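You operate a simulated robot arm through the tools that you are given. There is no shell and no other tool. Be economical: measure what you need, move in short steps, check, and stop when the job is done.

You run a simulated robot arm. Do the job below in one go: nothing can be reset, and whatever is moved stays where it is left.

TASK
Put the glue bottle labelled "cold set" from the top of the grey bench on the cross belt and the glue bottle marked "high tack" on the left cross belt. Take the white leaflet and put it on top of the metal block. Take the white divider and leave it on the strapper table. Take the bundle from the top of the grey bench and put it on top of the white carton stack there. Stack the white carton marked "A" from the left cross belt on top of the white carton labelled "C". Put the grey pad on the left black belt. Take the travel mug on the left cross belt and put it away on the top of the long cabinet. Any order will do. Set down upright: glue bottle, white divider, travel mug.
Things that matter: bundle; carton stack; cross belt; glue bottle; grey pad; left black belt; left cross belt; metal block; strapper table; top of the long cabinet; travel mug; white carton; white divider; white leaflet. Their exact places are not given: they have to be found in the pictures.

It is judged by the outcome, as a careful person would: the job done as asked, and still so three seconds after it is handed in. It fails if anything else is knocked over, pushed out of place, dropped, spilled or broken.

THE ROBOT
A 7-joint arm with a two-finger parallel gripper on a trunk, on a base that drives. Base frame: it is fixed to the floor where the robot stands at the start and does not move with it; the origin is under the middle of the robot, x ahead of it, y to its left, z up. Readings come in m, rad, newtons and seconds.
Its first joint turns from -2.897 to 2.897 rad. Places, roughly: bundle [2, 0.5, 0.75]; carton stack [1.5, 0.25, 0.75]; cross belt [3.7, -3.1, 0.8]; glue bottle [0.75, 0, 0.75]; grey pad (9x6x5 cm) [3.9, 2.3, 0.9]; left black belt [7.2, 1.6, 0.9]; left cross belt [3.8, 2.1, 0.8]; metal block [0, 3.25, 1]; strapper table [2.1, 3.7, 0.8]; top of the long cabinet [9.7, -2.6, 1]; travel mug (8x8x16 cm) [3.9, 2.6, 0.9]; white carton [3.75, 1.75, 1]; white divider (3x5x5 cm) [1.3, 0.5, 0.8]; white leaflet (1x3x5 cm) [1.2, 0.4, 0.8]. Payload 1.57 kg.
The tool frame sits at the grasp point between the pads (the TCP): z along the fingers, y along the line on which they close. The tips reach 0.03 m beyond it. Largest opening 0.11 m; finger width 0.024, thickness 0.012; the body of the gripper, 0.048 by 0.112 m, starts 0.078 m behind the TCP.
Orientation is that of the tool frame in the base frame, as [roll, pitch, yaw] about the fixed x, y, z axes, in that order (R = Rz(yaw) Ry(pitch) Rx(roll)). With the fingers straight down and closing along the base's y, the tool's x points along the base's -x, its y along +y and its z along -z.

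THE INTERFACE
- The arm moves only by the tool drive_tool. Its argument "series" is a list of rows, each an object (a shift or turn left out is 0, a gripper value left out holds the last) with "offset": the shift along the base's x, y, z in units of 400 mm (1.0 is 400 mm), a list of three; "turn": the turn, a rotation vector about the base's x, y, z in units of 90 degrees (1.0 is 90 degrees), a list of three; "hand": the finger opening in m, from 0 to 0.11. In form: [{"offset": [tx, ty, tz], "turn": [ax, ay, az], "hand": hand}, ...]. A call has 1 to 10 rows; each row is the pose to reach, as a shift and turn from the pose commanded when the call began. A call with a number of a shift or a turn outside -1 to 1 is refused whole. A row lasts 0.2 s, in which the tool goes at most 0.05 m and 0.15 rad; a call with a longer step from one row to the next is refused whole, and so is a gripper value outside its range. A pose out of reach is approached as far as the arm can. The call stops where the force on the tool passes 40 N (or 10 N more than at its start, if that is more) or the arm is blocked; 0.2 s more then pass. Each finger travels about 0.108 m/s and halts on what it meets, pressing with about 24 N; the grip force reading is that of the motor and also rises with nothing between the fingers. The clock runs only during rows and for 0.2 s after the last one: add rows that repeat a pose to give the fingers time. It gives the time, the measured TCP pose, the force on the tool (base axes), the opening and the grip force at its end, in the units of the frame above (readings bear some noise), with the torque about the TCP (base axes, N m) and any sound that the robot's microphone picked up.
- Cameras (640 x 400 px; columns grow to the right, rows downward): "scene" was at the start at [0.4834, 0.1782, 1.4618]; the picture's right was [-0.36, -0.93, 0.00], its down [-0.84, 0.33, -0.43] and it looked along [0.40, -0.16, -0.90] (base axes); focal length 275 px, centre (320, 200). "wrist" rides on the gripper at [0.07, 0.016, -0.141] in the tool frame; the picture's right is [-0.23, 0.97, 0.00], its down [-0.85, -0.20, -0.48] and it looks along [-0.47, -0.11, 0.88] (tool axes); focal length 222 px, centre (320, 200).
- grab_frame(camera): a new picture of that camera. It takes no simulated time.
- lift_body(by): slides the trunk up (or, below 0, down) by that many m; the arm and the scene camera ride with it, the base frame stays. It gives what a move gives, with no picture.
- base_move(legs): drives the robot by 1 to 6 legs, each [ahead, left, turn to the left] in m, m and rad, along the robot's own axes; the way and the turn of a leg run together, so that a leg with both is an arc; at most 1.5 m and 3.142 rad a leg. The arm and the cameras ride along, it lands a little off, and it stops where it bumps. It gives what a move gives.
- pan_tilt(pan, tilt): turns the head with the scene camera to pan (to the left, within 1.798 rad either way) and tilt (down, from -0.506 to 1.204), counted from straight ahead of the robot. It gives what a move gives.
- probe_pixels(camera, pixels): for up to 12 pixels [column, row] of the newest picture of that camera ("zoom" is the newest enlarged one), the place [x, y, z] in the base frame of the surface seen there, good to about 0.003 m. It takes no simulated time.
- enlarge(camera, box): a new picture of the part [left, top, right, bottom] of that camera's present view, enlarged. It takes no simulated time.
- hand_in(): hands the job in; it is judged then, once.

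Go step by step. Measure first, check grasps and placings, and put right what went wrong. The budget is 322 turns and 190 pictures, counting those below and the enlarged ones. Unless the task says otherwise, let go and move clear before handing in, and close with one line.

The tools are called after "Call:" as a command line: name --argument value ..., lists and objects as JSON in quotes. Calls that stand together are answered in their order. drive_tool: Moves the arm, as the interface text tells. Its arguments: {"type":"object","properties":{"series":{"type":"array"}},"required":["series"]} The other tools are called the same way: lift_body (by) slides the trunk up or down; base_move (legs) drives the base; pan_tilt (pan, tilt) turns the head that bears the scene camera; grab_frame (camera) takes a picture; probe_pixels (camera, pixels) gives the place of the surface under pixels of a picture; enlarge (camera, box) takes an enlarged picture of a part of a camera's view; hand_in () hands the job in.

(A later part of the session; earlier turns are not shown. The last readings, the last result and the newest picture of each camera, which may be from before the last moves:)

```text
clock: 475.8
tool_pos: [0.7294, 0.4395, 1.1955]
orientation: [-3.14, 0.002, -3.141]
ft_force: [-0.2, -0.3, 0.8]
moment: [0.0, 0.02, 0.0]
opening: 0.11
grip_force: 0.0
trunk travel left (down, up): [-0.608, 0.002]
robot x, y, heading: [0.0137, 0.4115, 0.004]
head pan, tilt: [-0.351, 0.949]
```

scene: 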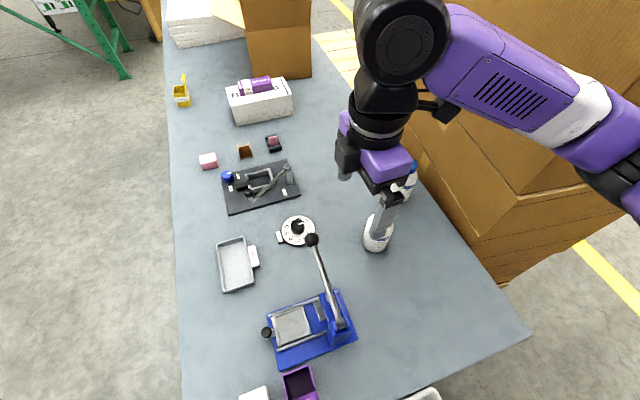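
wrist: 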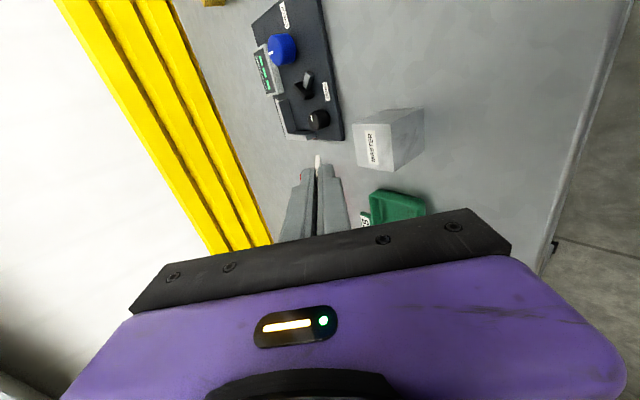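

Call:
drive_tool --series '[{"offset": [0.04, -0.1, -0.04]}, {"offset": [0.08, -0.2, -0.08]}, {"offset": [0.12, -0.3, -0.12]}, {"offset": [0.16, -0.4, -0.16]}, {"offset": [0.2, -0.5, -0.2]}, {"offset": [0.24, -0.6, -0.24]}, {"offset": [0.28, -0.7, -0.28]}, {"offset": [0.31, -0.8, -0.31]}, {"offset": [0.34, -0.9, -0.33]}, {"offset": [0.354, -0.941, -0.34]}]'

Call:
grab_frame --camera "wrist"

Call:
grab_frame --camera "scene"

```text
clock: 478.0
tool_pos: [0.8708, 0.0635, 1.0584]
orientation: [-3.14, 0.003, -3.139]
ft_force: [0.4, 0.4, -1.0]
moment: [-0.04, -0.01, 0.0]
opening: 0.1098
grip_force: 0.0
trunk travel left (down, up): [-0.608, 0.002]
robot x, y, heading: [0.011, 0.4119, 0.005]
head pan, tilt: [-0.351, 0.949]
```

```text
68 pictures are left
```

wrist: 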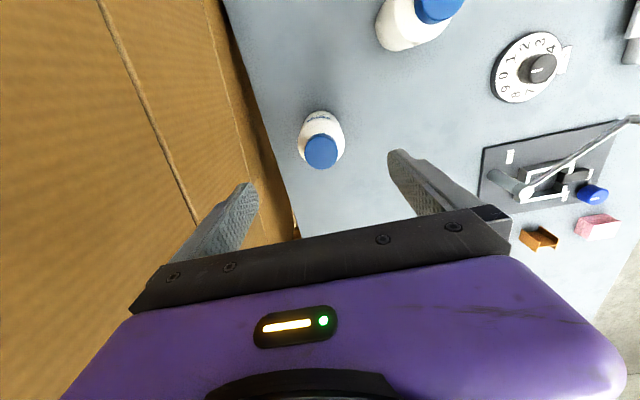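

```text
67 pictures are left
```

scene: 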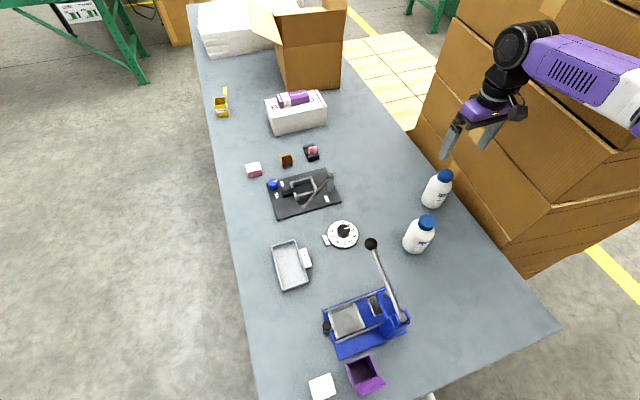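

Aligned (cap at (321,150)). Descend and grip.

Call:
drive_tool --series '[{"offset": [0, 0, -0.12]}, {"offset": [0, 0, -0.24]}, {"offset": [0, 0, -0.36]}, {"offset": [0, 0, -0.455]}, {"offset": [0, 0, -0.455], "hand": 0.08}, {"offset": [0, 0, -0.455], "hand": 0.05}, {"offset": [0, 0, -0.455], "hand": 0.05}, {"offset": [0, 0, -0.455], "hand": 0.05}]'

Call:
grab_frame --camera "wrist"

```text
clock: 479.8
tool_pos: [0.8708, 0.0621, 0.8782]
orientation: [-3.14, 0.002, -3.14]
ft_force: [-0.7, -0.4, -0.6]
moment: [-0.07, 0.01, -0.04]
opening: 0.0647
grip_force: 24.5
trunk travel left (down, up): [-0.608, 0.002]
robot x, y, heading: [0.0126, 0.4085, 0.005]
head pan, tilt: [-0.351, 0.949]
```

```text
66 pictures are left
```

wrist: 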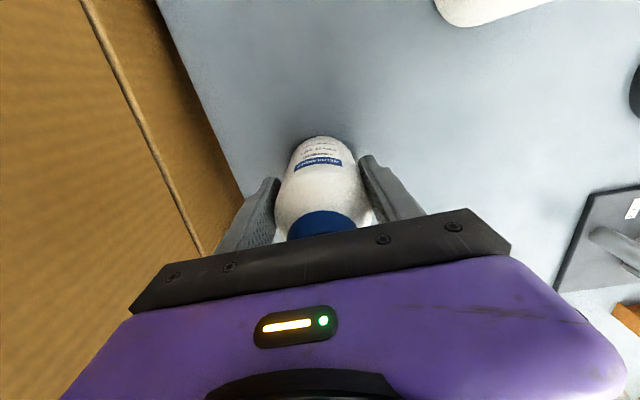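

Gripped. Lift and swing back toward the robot.

Call:
drive_tool --series '[{"offset": [0, 0, 0.12]}, {"offset": [0, 0, 0.24]}, {"offset": [0, 0, 0.36]}, {"offset": [0, 0, 0.48]}, {"offset": [-0.03, 0.06, 0.56]}, {"offset": [-0.07, 0.15, 0.62]}, {"offset": [-0.11, 0.24, 0.68]}, {"offset": [-0.15, 0.34, 0.72]}, {"offset": [-0.19, 0.44, 0.76]}, {"offset": [-0.23, 0.54, 0.8]}]'

```text
clock: 482.0
tool_pos: [0.7791, 0.2786, 1.1969]
orientation: [-3.14, 0.001, -3.14]
ft_force: [0.1, -0.4, -2.9]
moment: [0.01, 0.02, 0.01]
opening: 0.0651
grip_force: 24.0
trunk travel left (down, up): [-0.608, 0.002]
robot x, y, heading: [0.0109, 0.4096, -0.003]
head pan, tilt: [-0.351, 0.949]
```

Call:
base_move --legs '[[0, 1.2, 0], [1.5, 0, 0], [0, 0, 1.571], [0, -0.85, 0], [0, -0.82, 0]]'

```text
clock: 507.1
tool_pos: [3.276, 2.4509, 1.1987]
orientation: [-3.14, 0.0, -1.536]
ft_force: [0.2, 0.0, -4.1]
moment: [-0.04, 0.02, 0.01]
opening: 0.0644
grip_force: 23.6
trunk travel left (down, up): [-0.608, 0.002]
robot x, y, heading: [3.1653, 1.6811, 1.606]
head pan, tilt: [-0.351, 0.949]
stopped in leg 5: the robot was blocked; the commanded pose is now the measured one
```

Touched slightly at x≈3.165 (heading 1.606). Ease left, straighten, and reverse through the gap.

Call:
base_move --legs '[[0, 0.04, 0], [0, 0, -0.035]]'

Call:
pan_tilt --pan -1.2 --tilt 0.9

Call:
grab_frame --camera "scene"

```text
clock: 508.4
tool_pos: [3.2622, 2.4439, 1.1968]
orientation: [-3.14, 0.001, -1.574]
ft_force: [0.5, -0.5, -2.7]
moment: [-0.05, -0.03, 0.0]
opening: 0.0645
grip_force: 24.2
trunk travel left (down, up): [-0.608, 0.002]
robot x, y, heading: [3.124, 1.6772, 1.564]
head pan, tilt: [-0.351, 0.949]
```

```text
clock: 509.6
tool_pos: [3.2616, 2.4442, 1.1981]
orientation: [-3.139, 0.001, -1.575]
ft_force: [-0.2, -0.7, -3.0]
moment: [-0.07, -0.02, 0.04]
opening: 0.0648
grip_force: 24.3
trunk travel left (down, up): [-0.608, 0.002]
robot x, y, heading: [3.1284, 1.6798, 1.573]
head pan, tilt: [-1.201, 0.901]
```

```text
65 pictures are left
```

scene: 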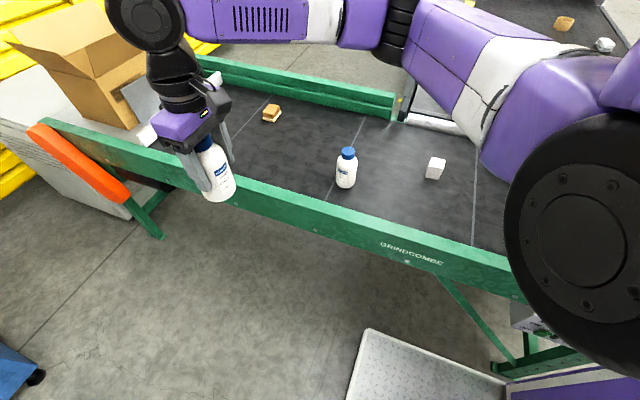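

Call:
base_move --legs '[[-0.9, -0.015, 0], [-0.9, 0, 0]]'

```text
clock: 518.6
tool_pos: [3.2775, 0.6592, 1.1985]
orientation: [-3.14, 0.001, -1.574]
ft_force: [-0.1, 0.1, -4.4]
moment: [-0.07, 0.05, -0.03]
opening: 0.0645
grip_force: 23.8
trunk travel left (down, up): [-0.608, 0.002]
robot x, y, heading: [3.1432, -0.1013, 1.573]
head pan, tilt: [-1.201, 0.901]
```

Call:
base_move --legs '[[-0.3, -0.3, 0], [0, 0, -3.14]]'

Call:
pan_tilt --pan 0.0 --tilt 0.45

Call:
grab_frame --camera "scene"

```text
clock: 528.6
tool_pos: [3.291, -1.1662, 1.199]
orientation: [-3.138, 0.002, 1.546]
ft_force: [0.5, 0.2, -3.8]
moment: [0.06, 0.03, 0.01]
opening: 0.0647
grip_force: 23.7
trunk travel left (down, up): [-0.608, 0.002]
robot x, y, heading: [3.439, -0.4052, -1.595]
head pan, tilt: [-1.201, 0.901]
```

```text
clock: 530.0
tool_pos: [3.2903, -1.1653, 1.1983]
orientation: [-3.14, -0.001, 1.545]
ft_force: [-0.5, -0.6, -2.6]
moment: [0.08, 0.01, 0.0]
opening: 0.0644
grip_force: 24.4
trunk travel left (down, up): [-0.608, 0.002]
robot x, y, heading: [3.4418, -0.4059, -1.593]
head pan, tilt: [0.0, 0.45]
```

```text
64 pictures are left
```

scene: 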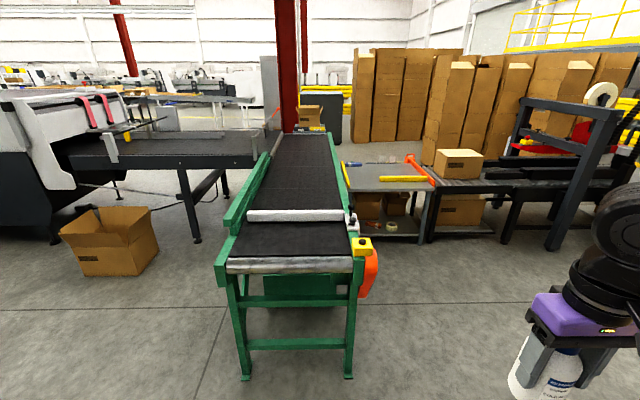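

Call:
probe_pixels --camera "scene" --pixels '[[290, 245], [290, 230], [295, 215], [290, 190], [290, 265], [320, 245], [255, 240], [235, 250], [345, 360], [245, 360], [362, 245]]'

Call:
enlarge --camera "scene" --box '[210, 130, 390, 300]'

```text
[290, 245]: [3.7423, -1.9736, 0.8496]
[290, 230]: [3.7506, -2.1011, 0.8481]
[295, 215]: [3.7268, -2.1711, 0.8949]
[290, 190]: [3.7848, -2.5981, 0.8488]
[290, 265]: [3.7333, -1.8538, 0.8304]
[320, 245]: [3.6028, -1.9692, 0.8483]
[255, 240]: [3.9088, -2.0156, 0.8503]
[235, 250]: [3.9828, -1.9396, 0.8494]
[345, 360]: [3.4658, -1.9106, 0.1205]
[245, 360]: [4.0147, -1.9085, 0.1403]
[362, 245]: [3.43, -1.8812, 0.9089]
```

```text
2.35 times, centred on (300, 215) of scene
```

zoom: 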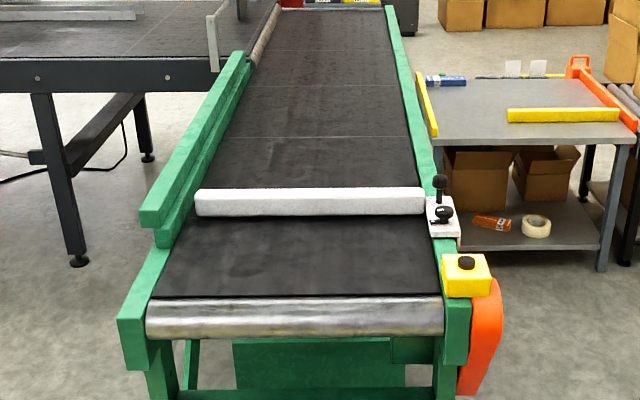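

Cross belt surface z≈0.849, x 3.5–3.95, starting y≈−1.92 with a gate bar at y≈−2.17. I'll set the bottle at (3.72,−2.03).

Call:
base_move --legs '[[0, 0.42, 0.02], [0.75, 0, 0]]'

Call:
pan_tilt --pan 0.0 --tilt 0.8

Call:
grab_frame --camera "scene"

```text
clock: 536.2
tool_pos: [3.7193, -1.9299, 1.1981]
orientation: [-3.14, 0.001, 1.566]
ft_force: [0.5, -0.7, -3.2]
moment: [0.05, -0.02, -0.03]
opening: 0.0644
grip_force: 24.1
trunk travel left (down, up): [-0.608, 0.002]
robot x, y, heading: [3.8544, -1.1619, -1.571]
head pan, tilt: [0.0, 0.45]
```

```text
clock: 537.0
tool_pos: [3.7205, -1.9308, 1.1974]
orientation: [-3.14, 0.003, 1.567]
ft_force: [0.1, 0.5, -3.1]
moment: [0.05, 0.0, 0.01]
opening: 0.0644
grip_force: 23.8
trunk travel left (down, up): [-0.608, 0.002]
robot x, y, heading: [3.8574, -1.1668, -1.577]
head pan, tilt: [0.0, 0.799]
```

```text
62 pictures are left
```

scene: 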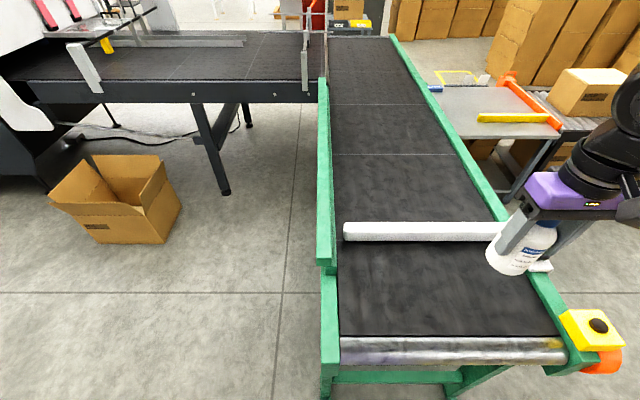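

Call:
drive_tool --series '[{"offset": [0, -0.1, 0]}, {"offset": [0, -0.2, -0.05]}, {"offset": [0, -0.25, -0.14]}, {"offset": [0, -0.25, -0.26]}, {"offset": [0, -0.25, -0.38]}, {"offset": [0, -0.25, -0.5]}, {"offset": [0, -0.25, -0.6]}, {"offset": [0, -0.25, -0.65]}, {"offset": [0, -0.25, -0.665]}]'

Call:
grab_frame --camera "scene"

```text
clock: 539.0
tool_pos: [3.7197, -2.03, 0.9317]
orientation: [-3.14, 0.002, 1.567]
ft_force: [-0.4, -0.7, -3.8]
moment: [0.07, 0.01, -0.04]
opening: 0.0644
grip_force: 23.8
trunk travel left (down, up): [-0.608, 0.002]
robot x, y, heading: [3.8574, -1.165, -1.575]
head pan, tilt: [0.0, 0.799]
```

```text
61 pictures are left
```

scene: 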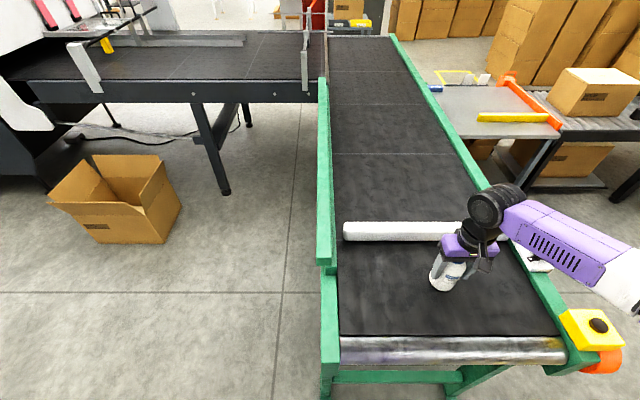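

Lower the last few millimetres to contact.

Call:
drive_tool --series '[{"offset": [0, 0, -0.006]}, {"offset": [0, 0, -0.01]}, {"offset": [0, 0, -0.014]}]'

```text
clock: 539.9
tool_pos: [3.72, -2.0298, 0.9264]
orientation: [3.141, 0.002, 1.567]
ft_force: [1.4, 3.9, 6.1]
moment: [0.19, -0.14, 0.0]
opening: 0.0648
grip_force: 24.3
trunk travel left (down, up): [-0.608, 0.002]
robot x, y, heading: [3.858, -1.1653, -1.571]
head pan, tilt: [0.0, 0.799]
```

Contact. Release and rise.

Call:
drive_tool --series '[{"offset": [0, 0, 0.003], "hand": 0.085}, {"offset": [0, 0, 0.003], "hand": 0.105}, {"offset": [0, 0, 0.003], "hand": 0.11}, {"offset": [0, 0, 0.1]}, {"offset": [0, 0, 0.22]}, {"offset": [0, 0, 0.34]}, {"offset": [0, 0, 0.46]}, {"offset": [0, 0.08, 0.54]}, {"offset": [0, 0.18, 0.58]}]'

Call:
grab_frame --camera "wrist"

Call:
grab_frame --camera "scene"

```text
clock: 541.9
tool_pos: [3.7206, -1.9584, 1.1576]
orientation: [-3.141, 0.002, 1.567]
ft_force: [0.1, 0.1, -0.2]
moment: [0.0, 0.0, -0.03]
opening: 0.1099
grip_force: 0.1
trunk travel left (down, up): [-0.608, 0.002]
robot x, y, heading: [3.8586, -1.1659, -1.571]
head pan, tilt: [0.0, 0.799]
```

```text
60 pictures are left
```

wrist: 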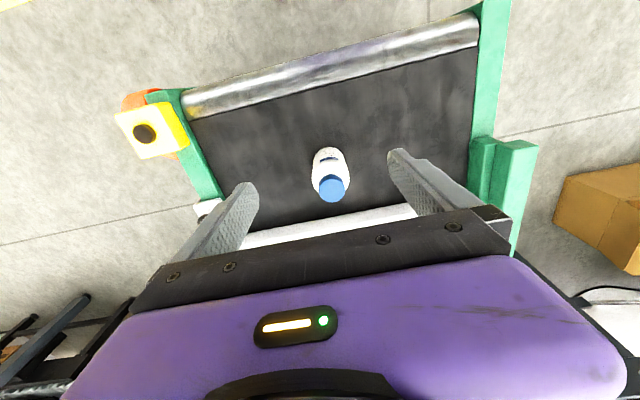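

```text
59 pictures are left
```

scene: 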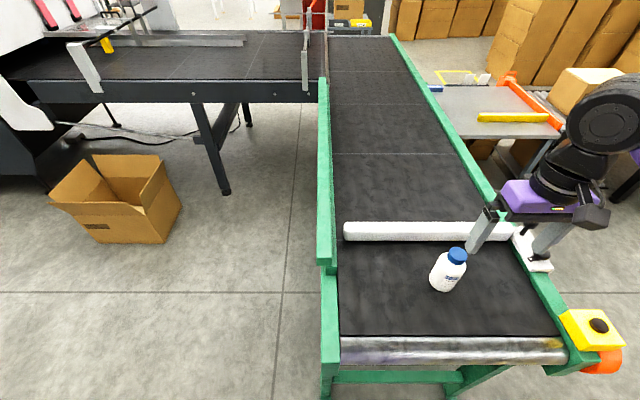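

Cold-set bottle stands. Final check of the left belts: back off, turn, look.

Call:
base_move --legs '[[-0.7, 0, 0], [0, 0, 3.0]]'

Call:
pan_tilt --pan 0.2 --tilt 0.4

Call:
grab_frame --camera "scene"

Call:
enlarge --camera "scene" --box '[220, 120, 480, 280]'

```text
clock: 552.8
tool_pos: [4.0821, 0.302, 1.1578]
orientation: [-3.14, 0.001, -1.683]
ft_force: [0.2, -1.2, 0.3]
moment: [-0.01, 0.02, -0.02]
opening: 0.1098
grip_force: 0.0
trunk travel left (down, up): [-0.608, 0.002]
robot x, y, heading: [3.859, -0.4725, 1.456]
head pan, tilt: [0.0, 0.799]
```

```text
clock: 553.6
tool_pos: [4.0819, 0.3012, 1.1576]
orientation: [-3.139, 0.002, -1.684]
ft_force: [0.0, 0.5, -0.5]
moment: [0.0, 0.01, 0.0]
opening: 0.1099
grip_force: 0.1
trunk travel left (down, up): [-0.608, 0.002]
robot x, y, heading: [3.8584, -0.4731, 1.457]
head pan, tilt: [0.201, 0.4]
```

```text
58 pictures are left
```

scene: 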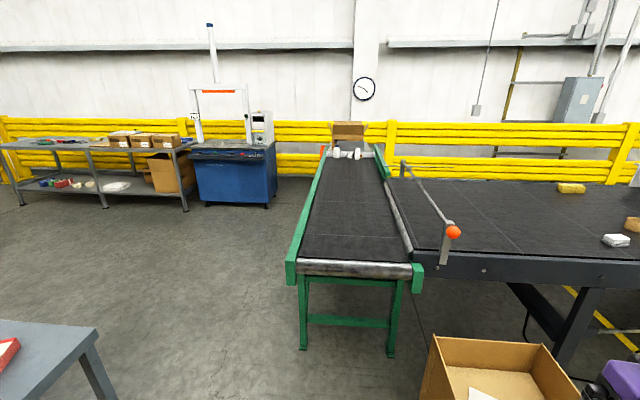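

```text
2.46 times, centred on (350, 200) of scene
```

zoom: 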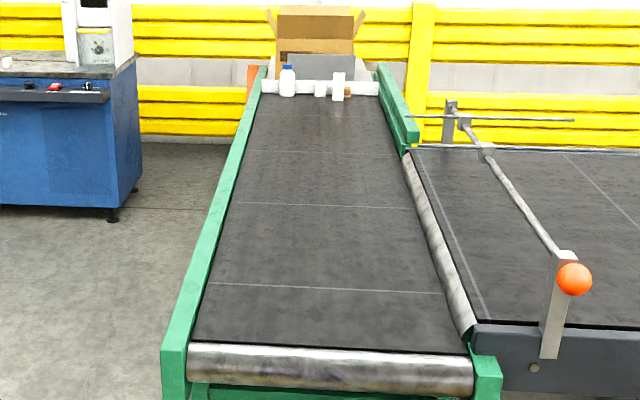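

Important: the items on the left cross belt have moved to its far end (bottle, B, stack near the white barrier) — the belt must have been started, likely when I bumped its control box. Go look at the controls.

Call:
base_move --legs '[[0, 0.75, 0.115], [0.35, 0, 0]]'

Call:
pan_tilt --pan -0.35 --tilt 0.45

Call:
grab_frame --camera "scene"

```text
clock: 559.6
tool_pos: [3.2384, 0.7136, 1.1575]
orientation: [-3.14, 0.003, -1.563]
ft_force: [0.4, -1.1, -0.5]
moment: [0.02, 0.0, 0.0]
opening: 0.1101
grip_force: 0.1
trunk travel left (down, up): [-0.608, 0.002]
robot x, y, heading: [3.1106, -0.0814, 1.579]
head pan, tilt: [0.201, 0.4]
```

```text
clock: 560.5
tool_pos: [3.2375, 0.7131, 1.1584]
orientation: [-3.14, 0.002, -1.565]
ft_force: [-0.3, -0.1, 0.5]
moment: [0.0, -0.03, -0.03]
opening: 0.1102
grip_force: 0.0
trunk travel left (down, up): [-0.608, 0.002]
robot x, y, heading: [3.1076, -0.0812, 1.583]
head pan, tilt: [-0.351, 0.45]
```

```text
56 pictures are left
```

scene: 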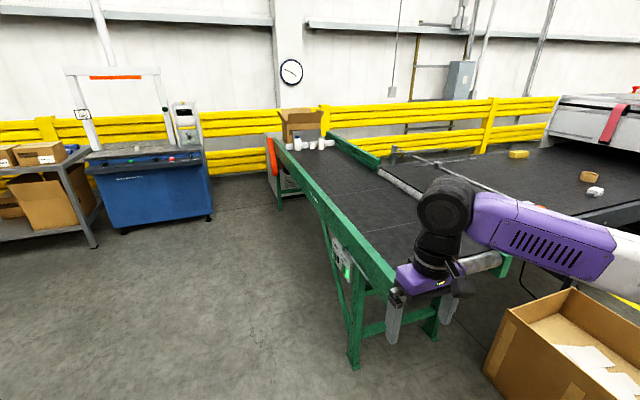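

Call:
enlarge --camera "scene" --box '[310, 215, 380, 305]'

Call:
enlarge --camera "scene" --box '[270, 120, 360, 180]'

Call:
probe_pixels --camera "zoom" --pixels '[[160, 130], [250, 130], [300, 130], [350, 130], [390, 140], [200, 180]]'

```text
4.44 times, centred on (345, 260) of scene
```

zoom: 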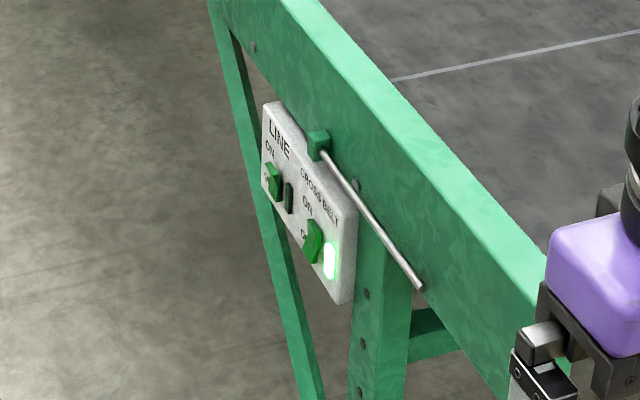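

```text
6.67 times, centred on (315, 150) of scene
```

zoom: 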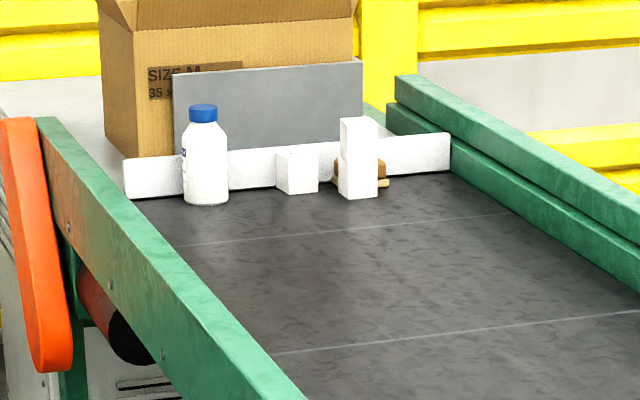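

```text
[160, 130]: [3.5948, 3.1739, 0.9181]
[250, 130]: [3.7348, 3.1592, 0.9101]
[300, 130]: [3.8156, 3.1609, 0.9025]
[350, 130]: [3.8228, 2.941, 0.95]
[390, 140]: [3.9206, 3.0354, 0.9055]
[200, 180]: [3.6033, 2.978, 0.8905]
```

Panel: "LINE" and "CROSS BELT" rockers; the cross-belt lamp is lit, so it's ON. Items all upright at the barrier and A is still on C. I must switch it off, then put things back. Measure the panel.

Call:
enlarge --camera "scene" --box '[325, 230, 365, 285]'

Call:
probe_pixels --camera "zoom" --pixels '[[100, 150], [210, 140], [180, 200], [280, 260], [300, 310], [330, 360], [290, 140], [330, 270], [400, 340]]'

```text
7.27 times, centred on (345, 258) of scene
```

zoom: 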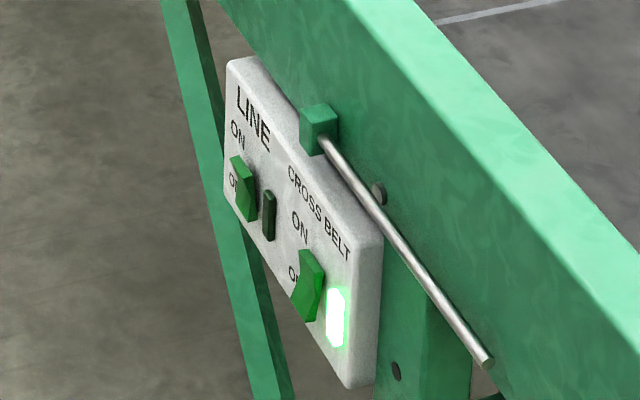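

```text
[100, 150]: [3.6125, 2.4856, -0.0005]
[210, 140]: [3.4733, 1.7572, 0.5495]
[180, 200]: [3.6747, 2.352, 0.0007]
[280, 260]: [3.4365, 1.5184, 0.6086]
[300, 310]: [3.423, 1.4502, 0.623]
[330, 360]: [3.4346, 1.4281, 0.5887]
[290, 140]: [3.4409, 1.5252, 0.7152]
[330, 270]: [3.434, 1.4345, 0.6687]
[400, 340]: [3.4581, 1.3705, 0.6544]
```

Cross-belt rocker is near (3.425,1.455,0.62–0.66). Drive around to face the panel from x≈2.65.

Call:
base_move --legs '[[0.85, 0.0, -0.01], [0.85, 0.0, 0], [0, 0.5, 0], [0, 0, -1.57]]'

Call:
pan_tilt --pan -0.15 --tilt 0.75

Call:
grab_frame --camera "scene"

```text
clock: 575.5
tool_pos: [3.4048, 1.4892, 1.1584]
orientation: [-3.138, 0.002, -3.139]
ft_force: [-0.3, 0.0, -0.1]
moment: [0.03, -0.02, 0.01]
opening: 0.1098
grip_force: 0.0
trunk travel left (down, up): [-0.608, 0.002]
robot x, y, heading: [2.613, 1.6232, 0.001]
head pan, tilt: [-0.351, 0.45]
```

```text
clock: 576.3
tool_pos: [3.4053, 1.4896, 1.1571]
orientation: [-3.141, 0.002, 3.141]
ft_force: [0.4, -0.2, -0.2]
moment: [0.02, 0.0, -0.01]
opening: 0.11
grip_force: 0.1
trunk travel left (down, up): [-0.608, 0.002]
robot x, y, heading: [2.6117, 1.6209, -0.001]
head pan, tilt: [-0.15, 0.75]
```

```text
52 pictures are left
```

scene: 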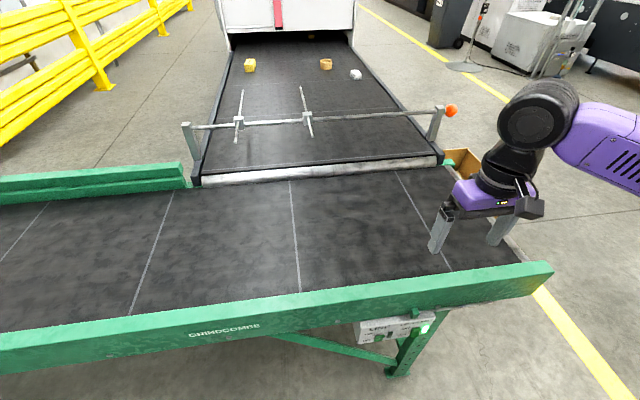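

Call:
pan_tilt --pan -0.25 --tilt 0.95

Call:
grab_frame --camera "scene"

```text
clock: 577.1
tool_pos: [3.405, 1.4896, 1.1585]
orientation: [-3.14, 0.003, 3.141]
ft_force: [0.0, -0.1, -0.4]
moment: [-0.02, -0.01, 0.01]
opening: 0.11
grip_force: 0.1
trunk travel left (down, up): [-0.608, 0.002]
robot x, y, heading: [2.6085, 1.6253, 0.002]
head pan, tilt: [-0.25, 0.949]
```

```text
51 pictures are left
```

scene: 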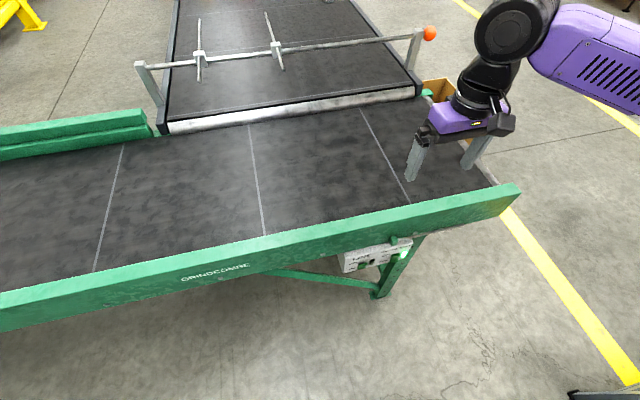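

Call:
enlarge --camera "scene" --box '[330, 230, 420, 290]'

Call:
probe_pixels --camera "zoom" --pixels '[[100, 170], [500, 110], [340, 240], [345, 215], [350, 265], [225, 245], [420, 200], [455, 60], [470, 95], [290, 230]]'

```text
6.67 times, centred on (375, 260) of scene
```

zoom: 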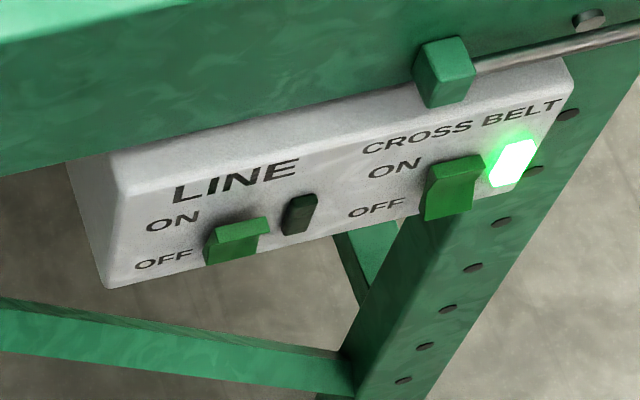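

```text
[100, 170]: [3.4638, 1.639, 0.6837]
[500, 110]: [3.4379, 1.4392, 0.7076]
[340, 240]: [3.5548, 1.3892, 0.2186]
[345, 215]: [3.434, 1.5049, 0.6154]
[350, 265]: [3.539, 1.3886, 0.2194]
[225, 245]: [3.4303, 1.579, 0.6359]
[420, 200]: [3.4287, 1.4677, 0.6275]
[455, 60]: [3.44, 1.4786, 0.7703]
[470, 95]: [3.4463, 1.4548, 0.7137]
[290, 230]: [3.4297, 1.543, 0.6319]
```

Call:
probe_pixels --camera "zoom" --pixels '[[455, 165], [455, 180], [450, 195], [445, 212], [435, 185], [470, 185], [240, 225], [235, 240], [230, 255], [515, 165], [480, 65], [620, 35]]'

Call:
lift_body --by -0.3

```text
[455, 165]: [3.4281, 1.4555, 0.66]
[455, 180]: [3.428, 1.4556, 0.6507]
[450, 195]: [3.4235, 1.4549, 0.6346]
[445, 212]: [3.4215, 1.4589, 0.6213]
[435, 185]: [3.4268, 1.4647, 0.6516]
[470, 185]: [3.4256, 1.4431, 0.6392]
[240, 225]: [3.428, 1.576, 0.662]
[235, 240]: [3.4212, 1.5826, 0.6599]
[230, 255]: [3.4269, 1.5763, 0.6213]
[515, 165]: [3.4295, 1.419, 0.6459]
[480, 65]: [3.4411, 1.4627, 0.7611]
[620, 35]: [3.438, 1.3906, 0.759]
```

```text
clock: 580.1
tool_pos: [3.405, 1.4883, 0.8579]
orientation: [3.142, 0.002, -3.142]
ft_force: [0.1, 1.1, 0.6]
moment: [0.01, 0.06, 0.0]
opening: 0.11
grip_force: 0.1
trunk travel left (down, up): [-0.308, 0.302]
robot x, y, heading: [2.6061, 1.6249, 0.001]
head pan, tilt: [-0.25, 0.949]
```

Caution noted: that lowered the tool right beside the beam without touching. Retract toward me, close fingers, and rotate the tool to point at the panel.

Call:
drive_tool --series '[{"offset": [-0.1, 0, 0], "hand": 0.08}, {"offset": [-0.2, 0, 0], "hand": 0.05}, {"offset": [-0.3, 0, 0], "hand": 0.02}, {"offset": [-0.4, 0, 0], "hand": 0.0}, {"offset": [-0.45, 0, 0], "hand": 0.0}]'

Call:
drive_tool --series '[{"turn": [0, -0.09, 0]}, {"turn": [0, -0.18, 0]}, {"turn": [0, -0.27, 0]}, {"turn": [0, -0.36, 0]}, {"turn": [0, -0.45, 0]}, {"turn": [0, -0.54, 0]}, {"turn": [0, -0.63, 0]}, {"turn": [0, -0.72, 0]}, {"turn": [0, -0.81, 0]}, {"turn": [0, -0.9, 0]}]'

```text
clock: 581.3
tool_pos: [3.2241, 1.4898, 0.8588]
orientation: [-3.139, 0.0, -3.141]
ft_force: [0.9, 0.4, -0.8]
moment: [0.02, 0.02, -0.02]
opening: 0.0
grip_force: 21.9
trunk travel left (down, up): [-0.308, 0.302]
robot x, y, heading: [2.6102, 1.6245, -0.003]
head pan, tilt: [-0.25, 0.949]
```

```text
clock: 583.5
tool_pos: [3.2246, 1.4887, 0.8551]
orientation: [-3.133, 1.42, -3.133]
ft_force: [0.3, 0.6, -0.1]
moment: [-0.02, -0.01, 0.04]
opening: 0.0
grip_force: 21.0
out of reach, approached as far as the arm can: row 2, 3, 4, 5, 6, 7, 8, 9
trunk travel left (down, up): [-0.308, 0.302]
robot x, y, heading: [2.6103, 1.6246, 0.001]
head pan, tilt: [-0.25, 0.949]
```

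Tool nearly horizontal (81°). Lower to rocker height and align y.

Call:
drive_tool --series '[{"offset": [0, -0.04, -0.1]}, {"offset": [0, -0.082, -0.2]}, {"offset": [0, -0.082, -0.3]}, {"offset": [0, -0.082, -0.4]}, {"offset": [0, -0.082, -0.5]}, {"offset": [0, -0.082, -0.584]}, {"offset": [0, -0.082, -0.584]}]'

Call:
grab_frame --camera "scene"

Call:
grab_frame --camera "wrist"

```text
clock: 585.1
tool_pos: [3.2248, 1.4561, 0.6244]
orientation: [-3.139, 1.416, -3.138]
ft_force: [-0.3, -0.8, 0.2]
moment: [0.02, 0.02, -0.05]
opening: 0.0
grip_force: 21.5
trunk travel left (down, up): [-0.308, 0.302]
robot x, y, heading: [2.6121, 1.6266, 0.0]
head pan, tilt: [-0.25, 0.949]
```

```text
49 pictures are left
```

scene: 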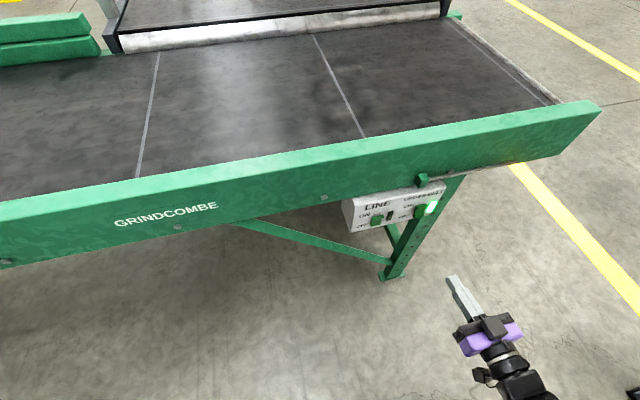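

```text
48 pictures are left
```

wrist: 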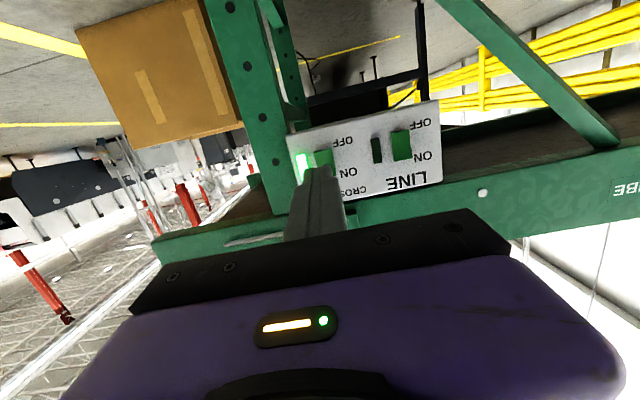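

Fingers line up with the cross-belt rocker. Advance to ~8 mm short, then press.

Call:
drive_tool --series '[{"offset": [0.1, 0, 0]}, {"offset": [0.2, 0, 0]}, {"offset": [0.3, 0, -0.005]}, {"offset": [0.385, 0, -0.008]}, {"offset": [0.385, 0, -0.008]}]'

Call:
enlarge --camera "wrist" --box '[240, 80, 440, 220]'

Call:
enlarge --camera "scene" --box '[380, 170, 480, 240]'

```text
clock: 586.3
tool_pos: [3.3777, 1.4557, 0.6188]
orientation: [-3.136, 1.416, -3.138]
ft_force: [0.5, -0.2, -0.3]
moment: [0.02, 0.0, -0.01]
opening: 0.0
grip_force: 21.3
trunk travel left (down, up): [-0.308, 0.302]
robot x, y, heading: [2.6103, 1.6202, -0.003]
head pan, tilt: [-0.25, 0.949]
```

```text
2.86 times, centred on (340, 150) of wrist
```

zoom: 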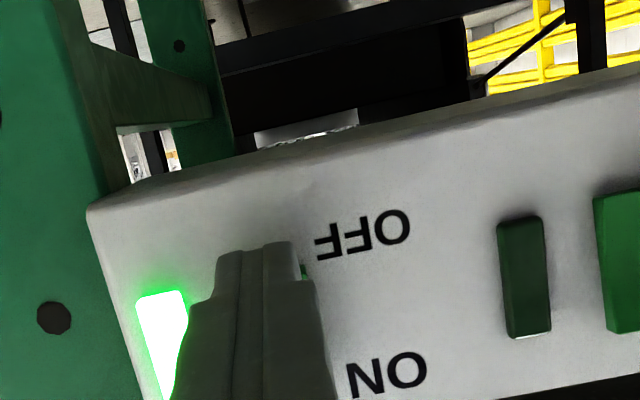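

```text
5.71 times, centred on (430, 205) of scene
```

zoom: 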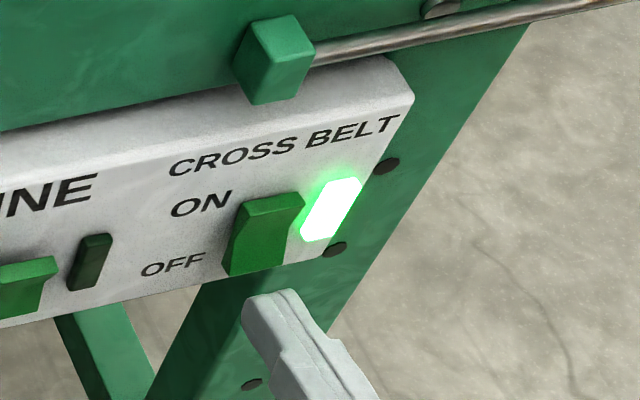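

Press the OFF (lower) end.

Call:
drive_tool --series '[{"offset": [0.02, 0, 0.004]}, {"offset": [0.035, 0, 0.004]}, {"offset": [0.045, 0, 0.004]}, {"offset": [0.053, 0, 0.004]}, {"offset": [0.06, 0, 0.004]}]'

Call:
enlarge --camera "scene" --box '[380, 170, 480, 240]'

```text
clock: 587.0
tool_pos: [3.3928, 1.4562, 0.6201]
orientation: [-3.132, 1.413, -3.129]
ft_force: [-13.8, 0.6, 4.3]
moment: [-0.03, -0.21, -0.03]
opening: 0.0
grip_force: 20.9
trunk travel left (down, up): [-0.308, 0.302]
robot x, y, heading: [2.6106, 1.6212, -0.002]
head pan, tilt: [-0.25, 0.949]
stopped in row 3: the force on the tool passed its limit at 58 N (the readings are from after the stop); the commanded pose is now the measured one
```

```text
5.71 times, centred on (430, 205) of scene
```

zoom: 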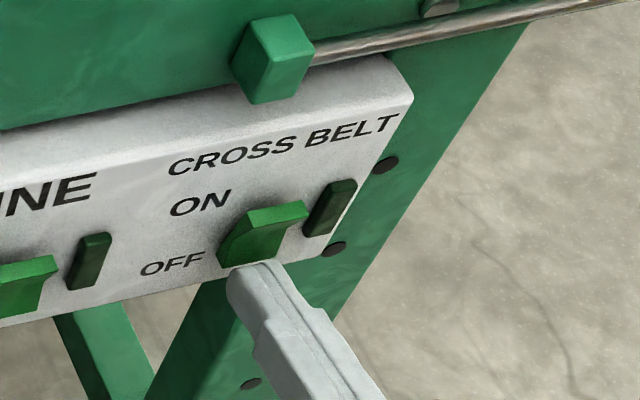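

Lamp out: belt is OFF. Back out, raise, and untilt.

Call:
drive_tool --series '[{"offset": [-0.1, 0, 0]}, {"offset": [-0.2, 0, 0]}, {"offset": [-0.3, 0, 0]}, {"offset": [-0.4, 0, 0.03]}, {"offset": [-0.4, 0, 0.15]}, {"offset": [-0.4, 0, 0.27]}, {"offset": [-0.4, 0, 0.39]}, {"offset": [-0.4, 0, 0.51]}, {"offset": [-0.4, 0, 0.58]}]'

Call:
drive_tool --series '[{"turn": [0, 0.09, 0]}, {"turn": [0, 0.18, 0]}, {"turn": [0, 0.27, 0]}, {"turn": [0, 0.36, 0]}, {"turn": [0, 0.45, 0]}, {"turn": [0, 0.54, 0]}, {"turn": [0, 0.63, 0]}, {"turn": [0, 0.72, 0]}, {"turn": [0, 0.81, 0]}, {"turn": [0, 0.9, 0]}]'

Call:
lift_body --by 0.27

```text
clock: 589.0
tool_pos: [3.2343, 1.4564, 0.8535]
orientation: [-3.138, 1.411, -3.14]
ft_force: [-0.2, 0.2, 0.3]
moment: [0.01, 0.01, 0.01]
opening: 0.0002
grip_force: 21.2
trunk travel left (down, up): [-0.308, 0.302]
robot x, y, heading: [2.6128, 1.6241, -0.001]
head pan, tilt: [-0.25, 0.949]
```

```text
clock: 591.2
tool_pos: [3.2333, 1.4568, 0.8526]
orientation: [3.141, -0.003, -3.14]
ft_force: [0.0, -0.2, 0.0]
moment: [0.01, -0.03, -0.03]
opening: 0.0001
grip_force: 20.8
out of reach, approached as far as the arm can: row 2, 3, 4, 5, 6, 7
trunk travel left (down, up): [-0.308, 0.302]
robot x, y, heading: [2.6058, 1.6206, 0.006]
head pan, tilt: [-0.25, 0.949]
```

```text
clock: 594.0
tool_pos: [3.2342, 1.4571, 1.1219]
orientation: [-3.141, 0.002, -3.139]
ft_force: [0.3, 0.0, -0.7]
moment: [-0.04, 0.02, 0.02]
opening: 0.0003
grip_force: 21.4
trunk travel left (down, up): [-0.578, 0.032]
robot x, y, heading: [2.6095, 1.621, 0.002]
head pan, tilt: [-0.25, 0.949]
```

Call:
base_move --legs '[[0, 1.15, 0], [0.3, 0, 0]]'

Call:
pan_tilt --pan 0.1 --tilt 0.8

Call:
grab_frame --camera "scene"

```text
clock: 601.5
tool_pos: [3.5298, 2.6143, 1.1234]
orientation: [-3.141, 0.0, -3.135]
ft_force: [-0.7, -0.2, -0.5]
moment: [0.01, -0.02, 0.0]
opening: 0.0
grip_force: 21.4
trunk travel left (down, up): [-0.578, 0.032]
robot x, y, heading: [2.9045, 2.7809, 0.004]
head pan, tilt: [-0.25, 0.949]
```

```text
clock: 602.3
tool_pos: [3.5296, 2.6139, 1.1208]
orientation: [3.14, 0.0, -3.136]
ft_force: [-0.8, -0.2, -0.4]
moment: [-0.04, 0.0, 0.05]
opening: 0.0001
grip_force: 20.8
trunk travel left (down, up): [-0.578, 0.032]
robot x, y, heading: [2.9061, 2.7778, 0.009]
head pan, tilt: [0.099, 0.799]
```

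```text
44 pictures are left
```

scene: 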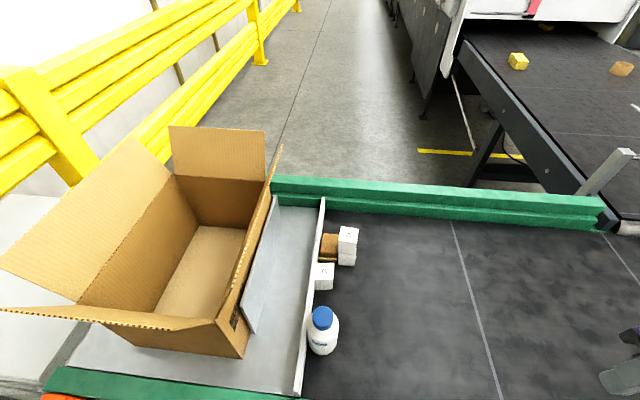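

Call:
enlarge --camera "scene" --box '[295, 215, 375, 365]'

Call:
enlarge --camera "scene" --box '[300, 215, 372, 300]'

```text
2.67 times, centred on (335, 290) of scene
```

zoom: 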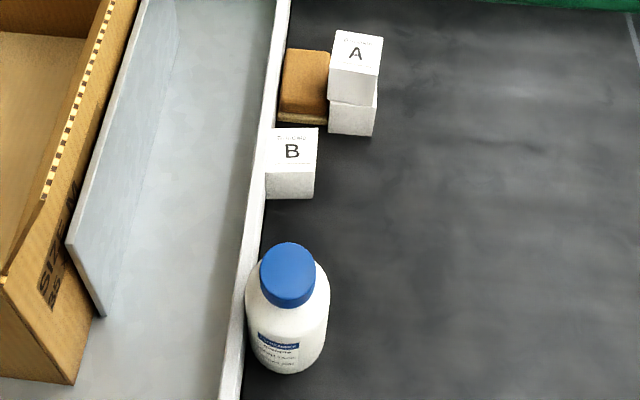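

```text
4.71 times, centred on (336, 258) of scene
```

zoom: 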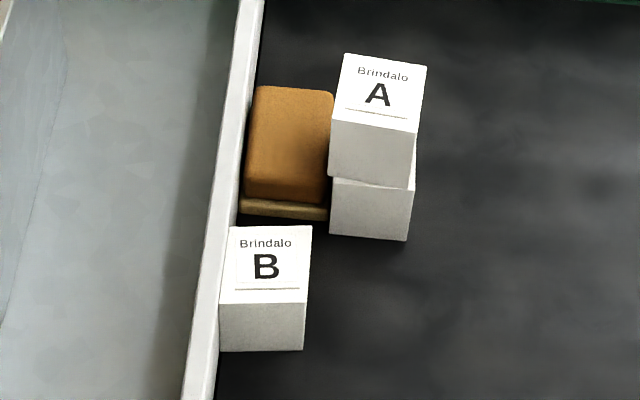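

Call:
probe_pixels --camera "zoom" --pixels '[[348, 60], [420, 70], [410, 126], [335, 120], [335, 230], [404, 236], [235, 232], [306, 232], [302, 298], [224, 298], [262, 92], [320, 195]]'

```text
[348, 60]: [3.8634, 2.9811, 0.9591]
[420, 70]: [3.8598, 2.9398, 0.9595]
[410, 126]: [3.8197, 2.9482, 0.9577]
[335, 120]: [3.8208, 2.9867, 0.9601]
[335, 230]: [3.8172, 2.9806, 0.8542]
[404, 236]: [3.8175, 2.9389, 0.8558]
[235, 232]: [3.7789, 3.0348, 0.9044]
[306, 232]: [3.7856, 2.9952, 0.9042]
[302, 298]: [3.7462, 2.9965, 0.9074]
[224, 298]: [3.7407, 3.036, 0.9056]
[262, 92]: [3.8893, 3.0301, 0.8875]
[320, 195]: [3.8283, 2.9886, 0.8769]
```

B, A/C and the orange pad were carried +y to the barrier, x unchanged. I'll return them. First the A/C stack: grip both cubes together. Check box-flap clearance and move closer.

Call:
probe_pixels --camera "scene" --pixels '[[280, 150], [265, 190], [245, 300], [268, 205], [322, 210], [300, 380], [322, 315]]'

Call:
base_move --legs '[[0.1, 0, 0]]'

Call:
drive_tool --series '[{"turn": [0, 0, 0.09], "hand": 0.03}, {"turn": [0, 0, 0.18], "hand": 0.06}, {"turn": [0, 0, 0.27], "hand": 0.075}, {"turn": [0, 0, 0.36]}, {"turn": [0, 0, 0.45]}, {"turn": [0, 0, 0.54]}, {"turn": [0, 0, 0.63]}, {"turn": [0, 0, 0.72]}, {"turn": [0, 0, 0.81]}, {"turn": [0, 0, 0.9]}]'

```text
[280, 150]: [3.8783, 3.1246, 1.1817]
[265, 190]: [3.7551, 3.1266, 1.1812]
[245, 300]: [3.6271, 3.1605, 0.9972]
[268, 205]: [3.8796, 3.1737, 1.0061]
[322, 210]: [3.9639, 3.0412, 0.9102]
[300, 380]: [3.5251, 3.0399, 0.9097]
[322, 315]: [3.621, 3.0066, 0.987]
```

```text
clock: 603.5
tool_pos: [3.6297, 2.6165, 1.1221]
orientation: [-3.141, 0.001, -3.134]
ft_force: [-0.5, 0.7, 0.3]
moment: [0.01, 0.01, 0.0]
opening: 0.0
grip_force: 21.4
trunk travel left (down, up): [-0.578, 0.032]
robot x, y, heading: [3.0036, 2.7791, 0.014]
head pan, tilt: [0.099, 0.799]
```

```text
clock: 605.7
tool_pos: [3.631, 2.6163, 1.1221]
orientation: [3.141, 0.001, -1.718]
ft_force: [0.4, 0.1, 0.7]
moment: [-0.01, 0.01, -0.01]
opening: 0.0748
grip_force: 0.0
trunk travel left (down, up): [-0.578, 0.032]
robot x, y, heading: [3.0051, 2.7793, 0.006]
head pan, tilt: [0.099, 0.799]
```

Call:
drive_tool --series '[{"offset": [0.06, 0.1, 0], "turn": [0, 0, 0.092]}, {"offset": [0.12, 0.2, 0], "turn": [0, 0, 0.092]}, {"offset": [0.18, 0.3, 0], "turn": [0, 0, 0.092]}, {"offset": [0.24, 0.4, 0], "turn": [0, 0, 0.092]}, {"offset": [0.3, 0.5, 0], "turn": [0, 0, 0.092]}, {"offset": [0.36, 0.6, 0], "turn": [0, 0, 0.092]}, {"offset": [0.42, 0.7, 0], "turn": [0, 0, 0.092]}, {"offset": [0.48, 0.8, 0], "turn": [0, 0, 0.092]}, {"offset": [0.5225, 0.864, 0], "turn": [0, 0, 0.092]}, {"offset": [0.5225, 0.864, -0.1], "turn": [0, 0, 0.092]}]'

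Call:
grab_frame --camera "wrist"

```text
clock: 607.9
tool_pos: [3.8383, 2.9633, 1.0816]
orientation: [-3.142, -0.001, -1.575]
ft_force: [0.6, -0.5, -0.6]
moment: [-0.01, -0.02, -0.01]
opening: 0.0748
grip_force: 0.1
trunk travel left (down, up): [-0.578, 0.032]
robot x, y, heading: [3.0061, 2.7779, 0.01]
head pan, tilt: [0.099, 0.799]
```

```text
41 pictures are left
```

wrist: 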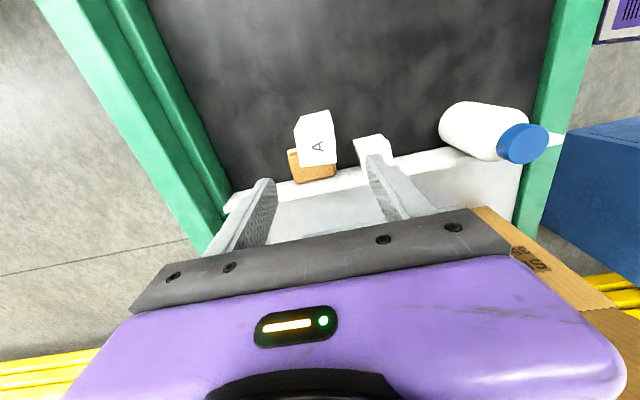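

Call:
drive_tool --series '[{"offset": [0.003, -0.008, -0.12]}, {"offset": [0.003, -0.008, -0.24]}, {"offset": [0.003, -0.008, -0.36]}, {"offset": [0.003, -0.008, -0.44]}, {"offset": [0.003, -0.008, -0.47]}, {"offset": [0.003, -0.008, -0.47], "hand": 0.05}, {"offset": [0.003, -0.008, -0.47], "hand": 0.03}, {"offset": [0.003, -0.008, -0.47], "hand": 0.03}, {"offset": [0.003, -0.008, -0.47], "hand": 0.03}]'

Call:
drive_tool --series '[{"offset": [0, 0, 0.04]}, {"offset": [0, 0, 0.08]}, {"offset": [0, 0, 0.08]}]'

Call:
grab_frame --camera "wrist"

```text
clock: 609.9
tool_pos: [3.8393, 2.9576, 0.8945]
orientation: [3.141, 0.001, -1.577]
ft_force: [0.8, -1.5, -0.7]
moment: [-0.03, -0.02, -0.03]
opening: 0.045
grip_force: 24.0
trunk travel left (down, up): [-0.578, 0.032]
robot x, y, heading: [3.0063, 2.7768, 0.002]
head pan, tilt: [0.099, 0.799]
```

```text
clock: 610.7
tool_pos: [3.8397, 2.9583, 0.9254]
orientation: [3.141, 0.0, -1.577]
ft_force: [-1.7, -8.0, -0.5]
moment: [-0.34, 0.04, 0.1]
opening: 0.0451
grip_force: 24.0
trunk travel left (down, up): [-0.578, 0.032]
robot x, y, heading: [3.0073, 2.7799, 0.009]
head pan, tilt: [0.099, 0.799]
```

```text
40 pictures are left
```

wrist: 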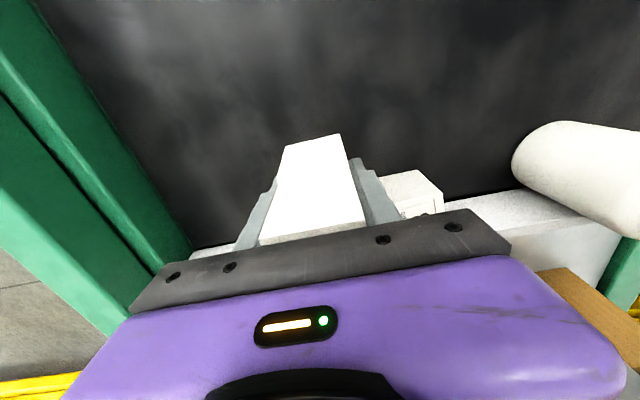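

A sideways force of 8 N; look before going on.

Call:
enlarge --camera "scene" --box '[260, 170, 400, 290]'

```text
3.33 times, centred on (330, 230) of scene
```

zoom: 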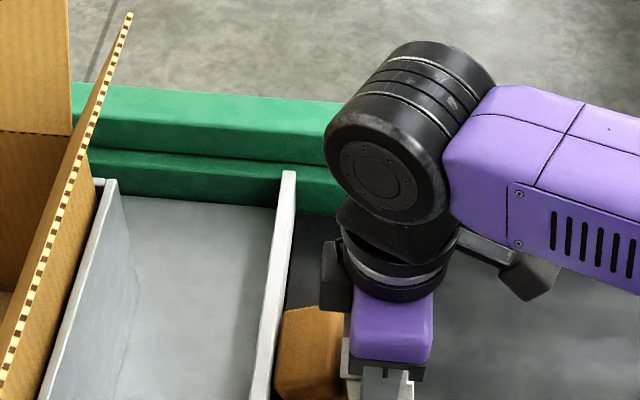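

Likely just rubbing on the pad. Ease 8 mm to −y while rising.

Call:
drive_tool --series '[{"offset": [0, -0.02, 0.0]}, {"offset": [0, -0.03, 0.06]}, {"offset": [0, -0.05, 0.16]}, {"offset": [0, -0.05, 0.26]}, {"offset": [0, -0.1, 0.34]}, {"offset": [0, -0.2, 0.36]}]'

Call:
grab_frame --camera "scene"

```text
clock: 612.1
tool_pos: [3.8408, 2.8817, 1.0715]
orientation: [-3.142, 0.001, -1.575]
ft_force: [0.5, 0.1, -0.1]
moment: [-0.05, 0.01, 0.03]
opening: 0.0452
grip_force: 24.2
trunk travel left (down, up): [-0.578, 0.032]
robot x, y, heading: [3.0071, 2.7778, 0.005]
head pan, tilt: [0.099, 0.799]
```

```text
38 pictures are left
```

scene: 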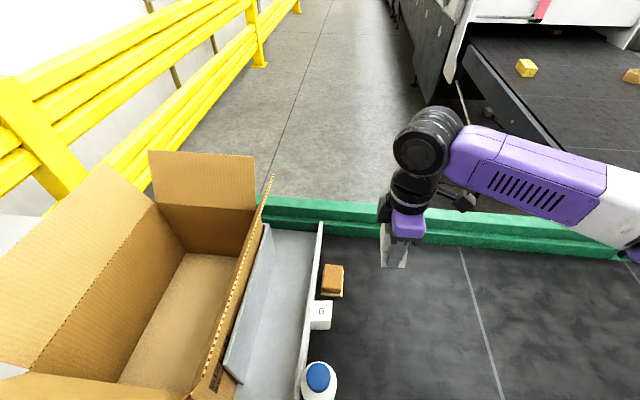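

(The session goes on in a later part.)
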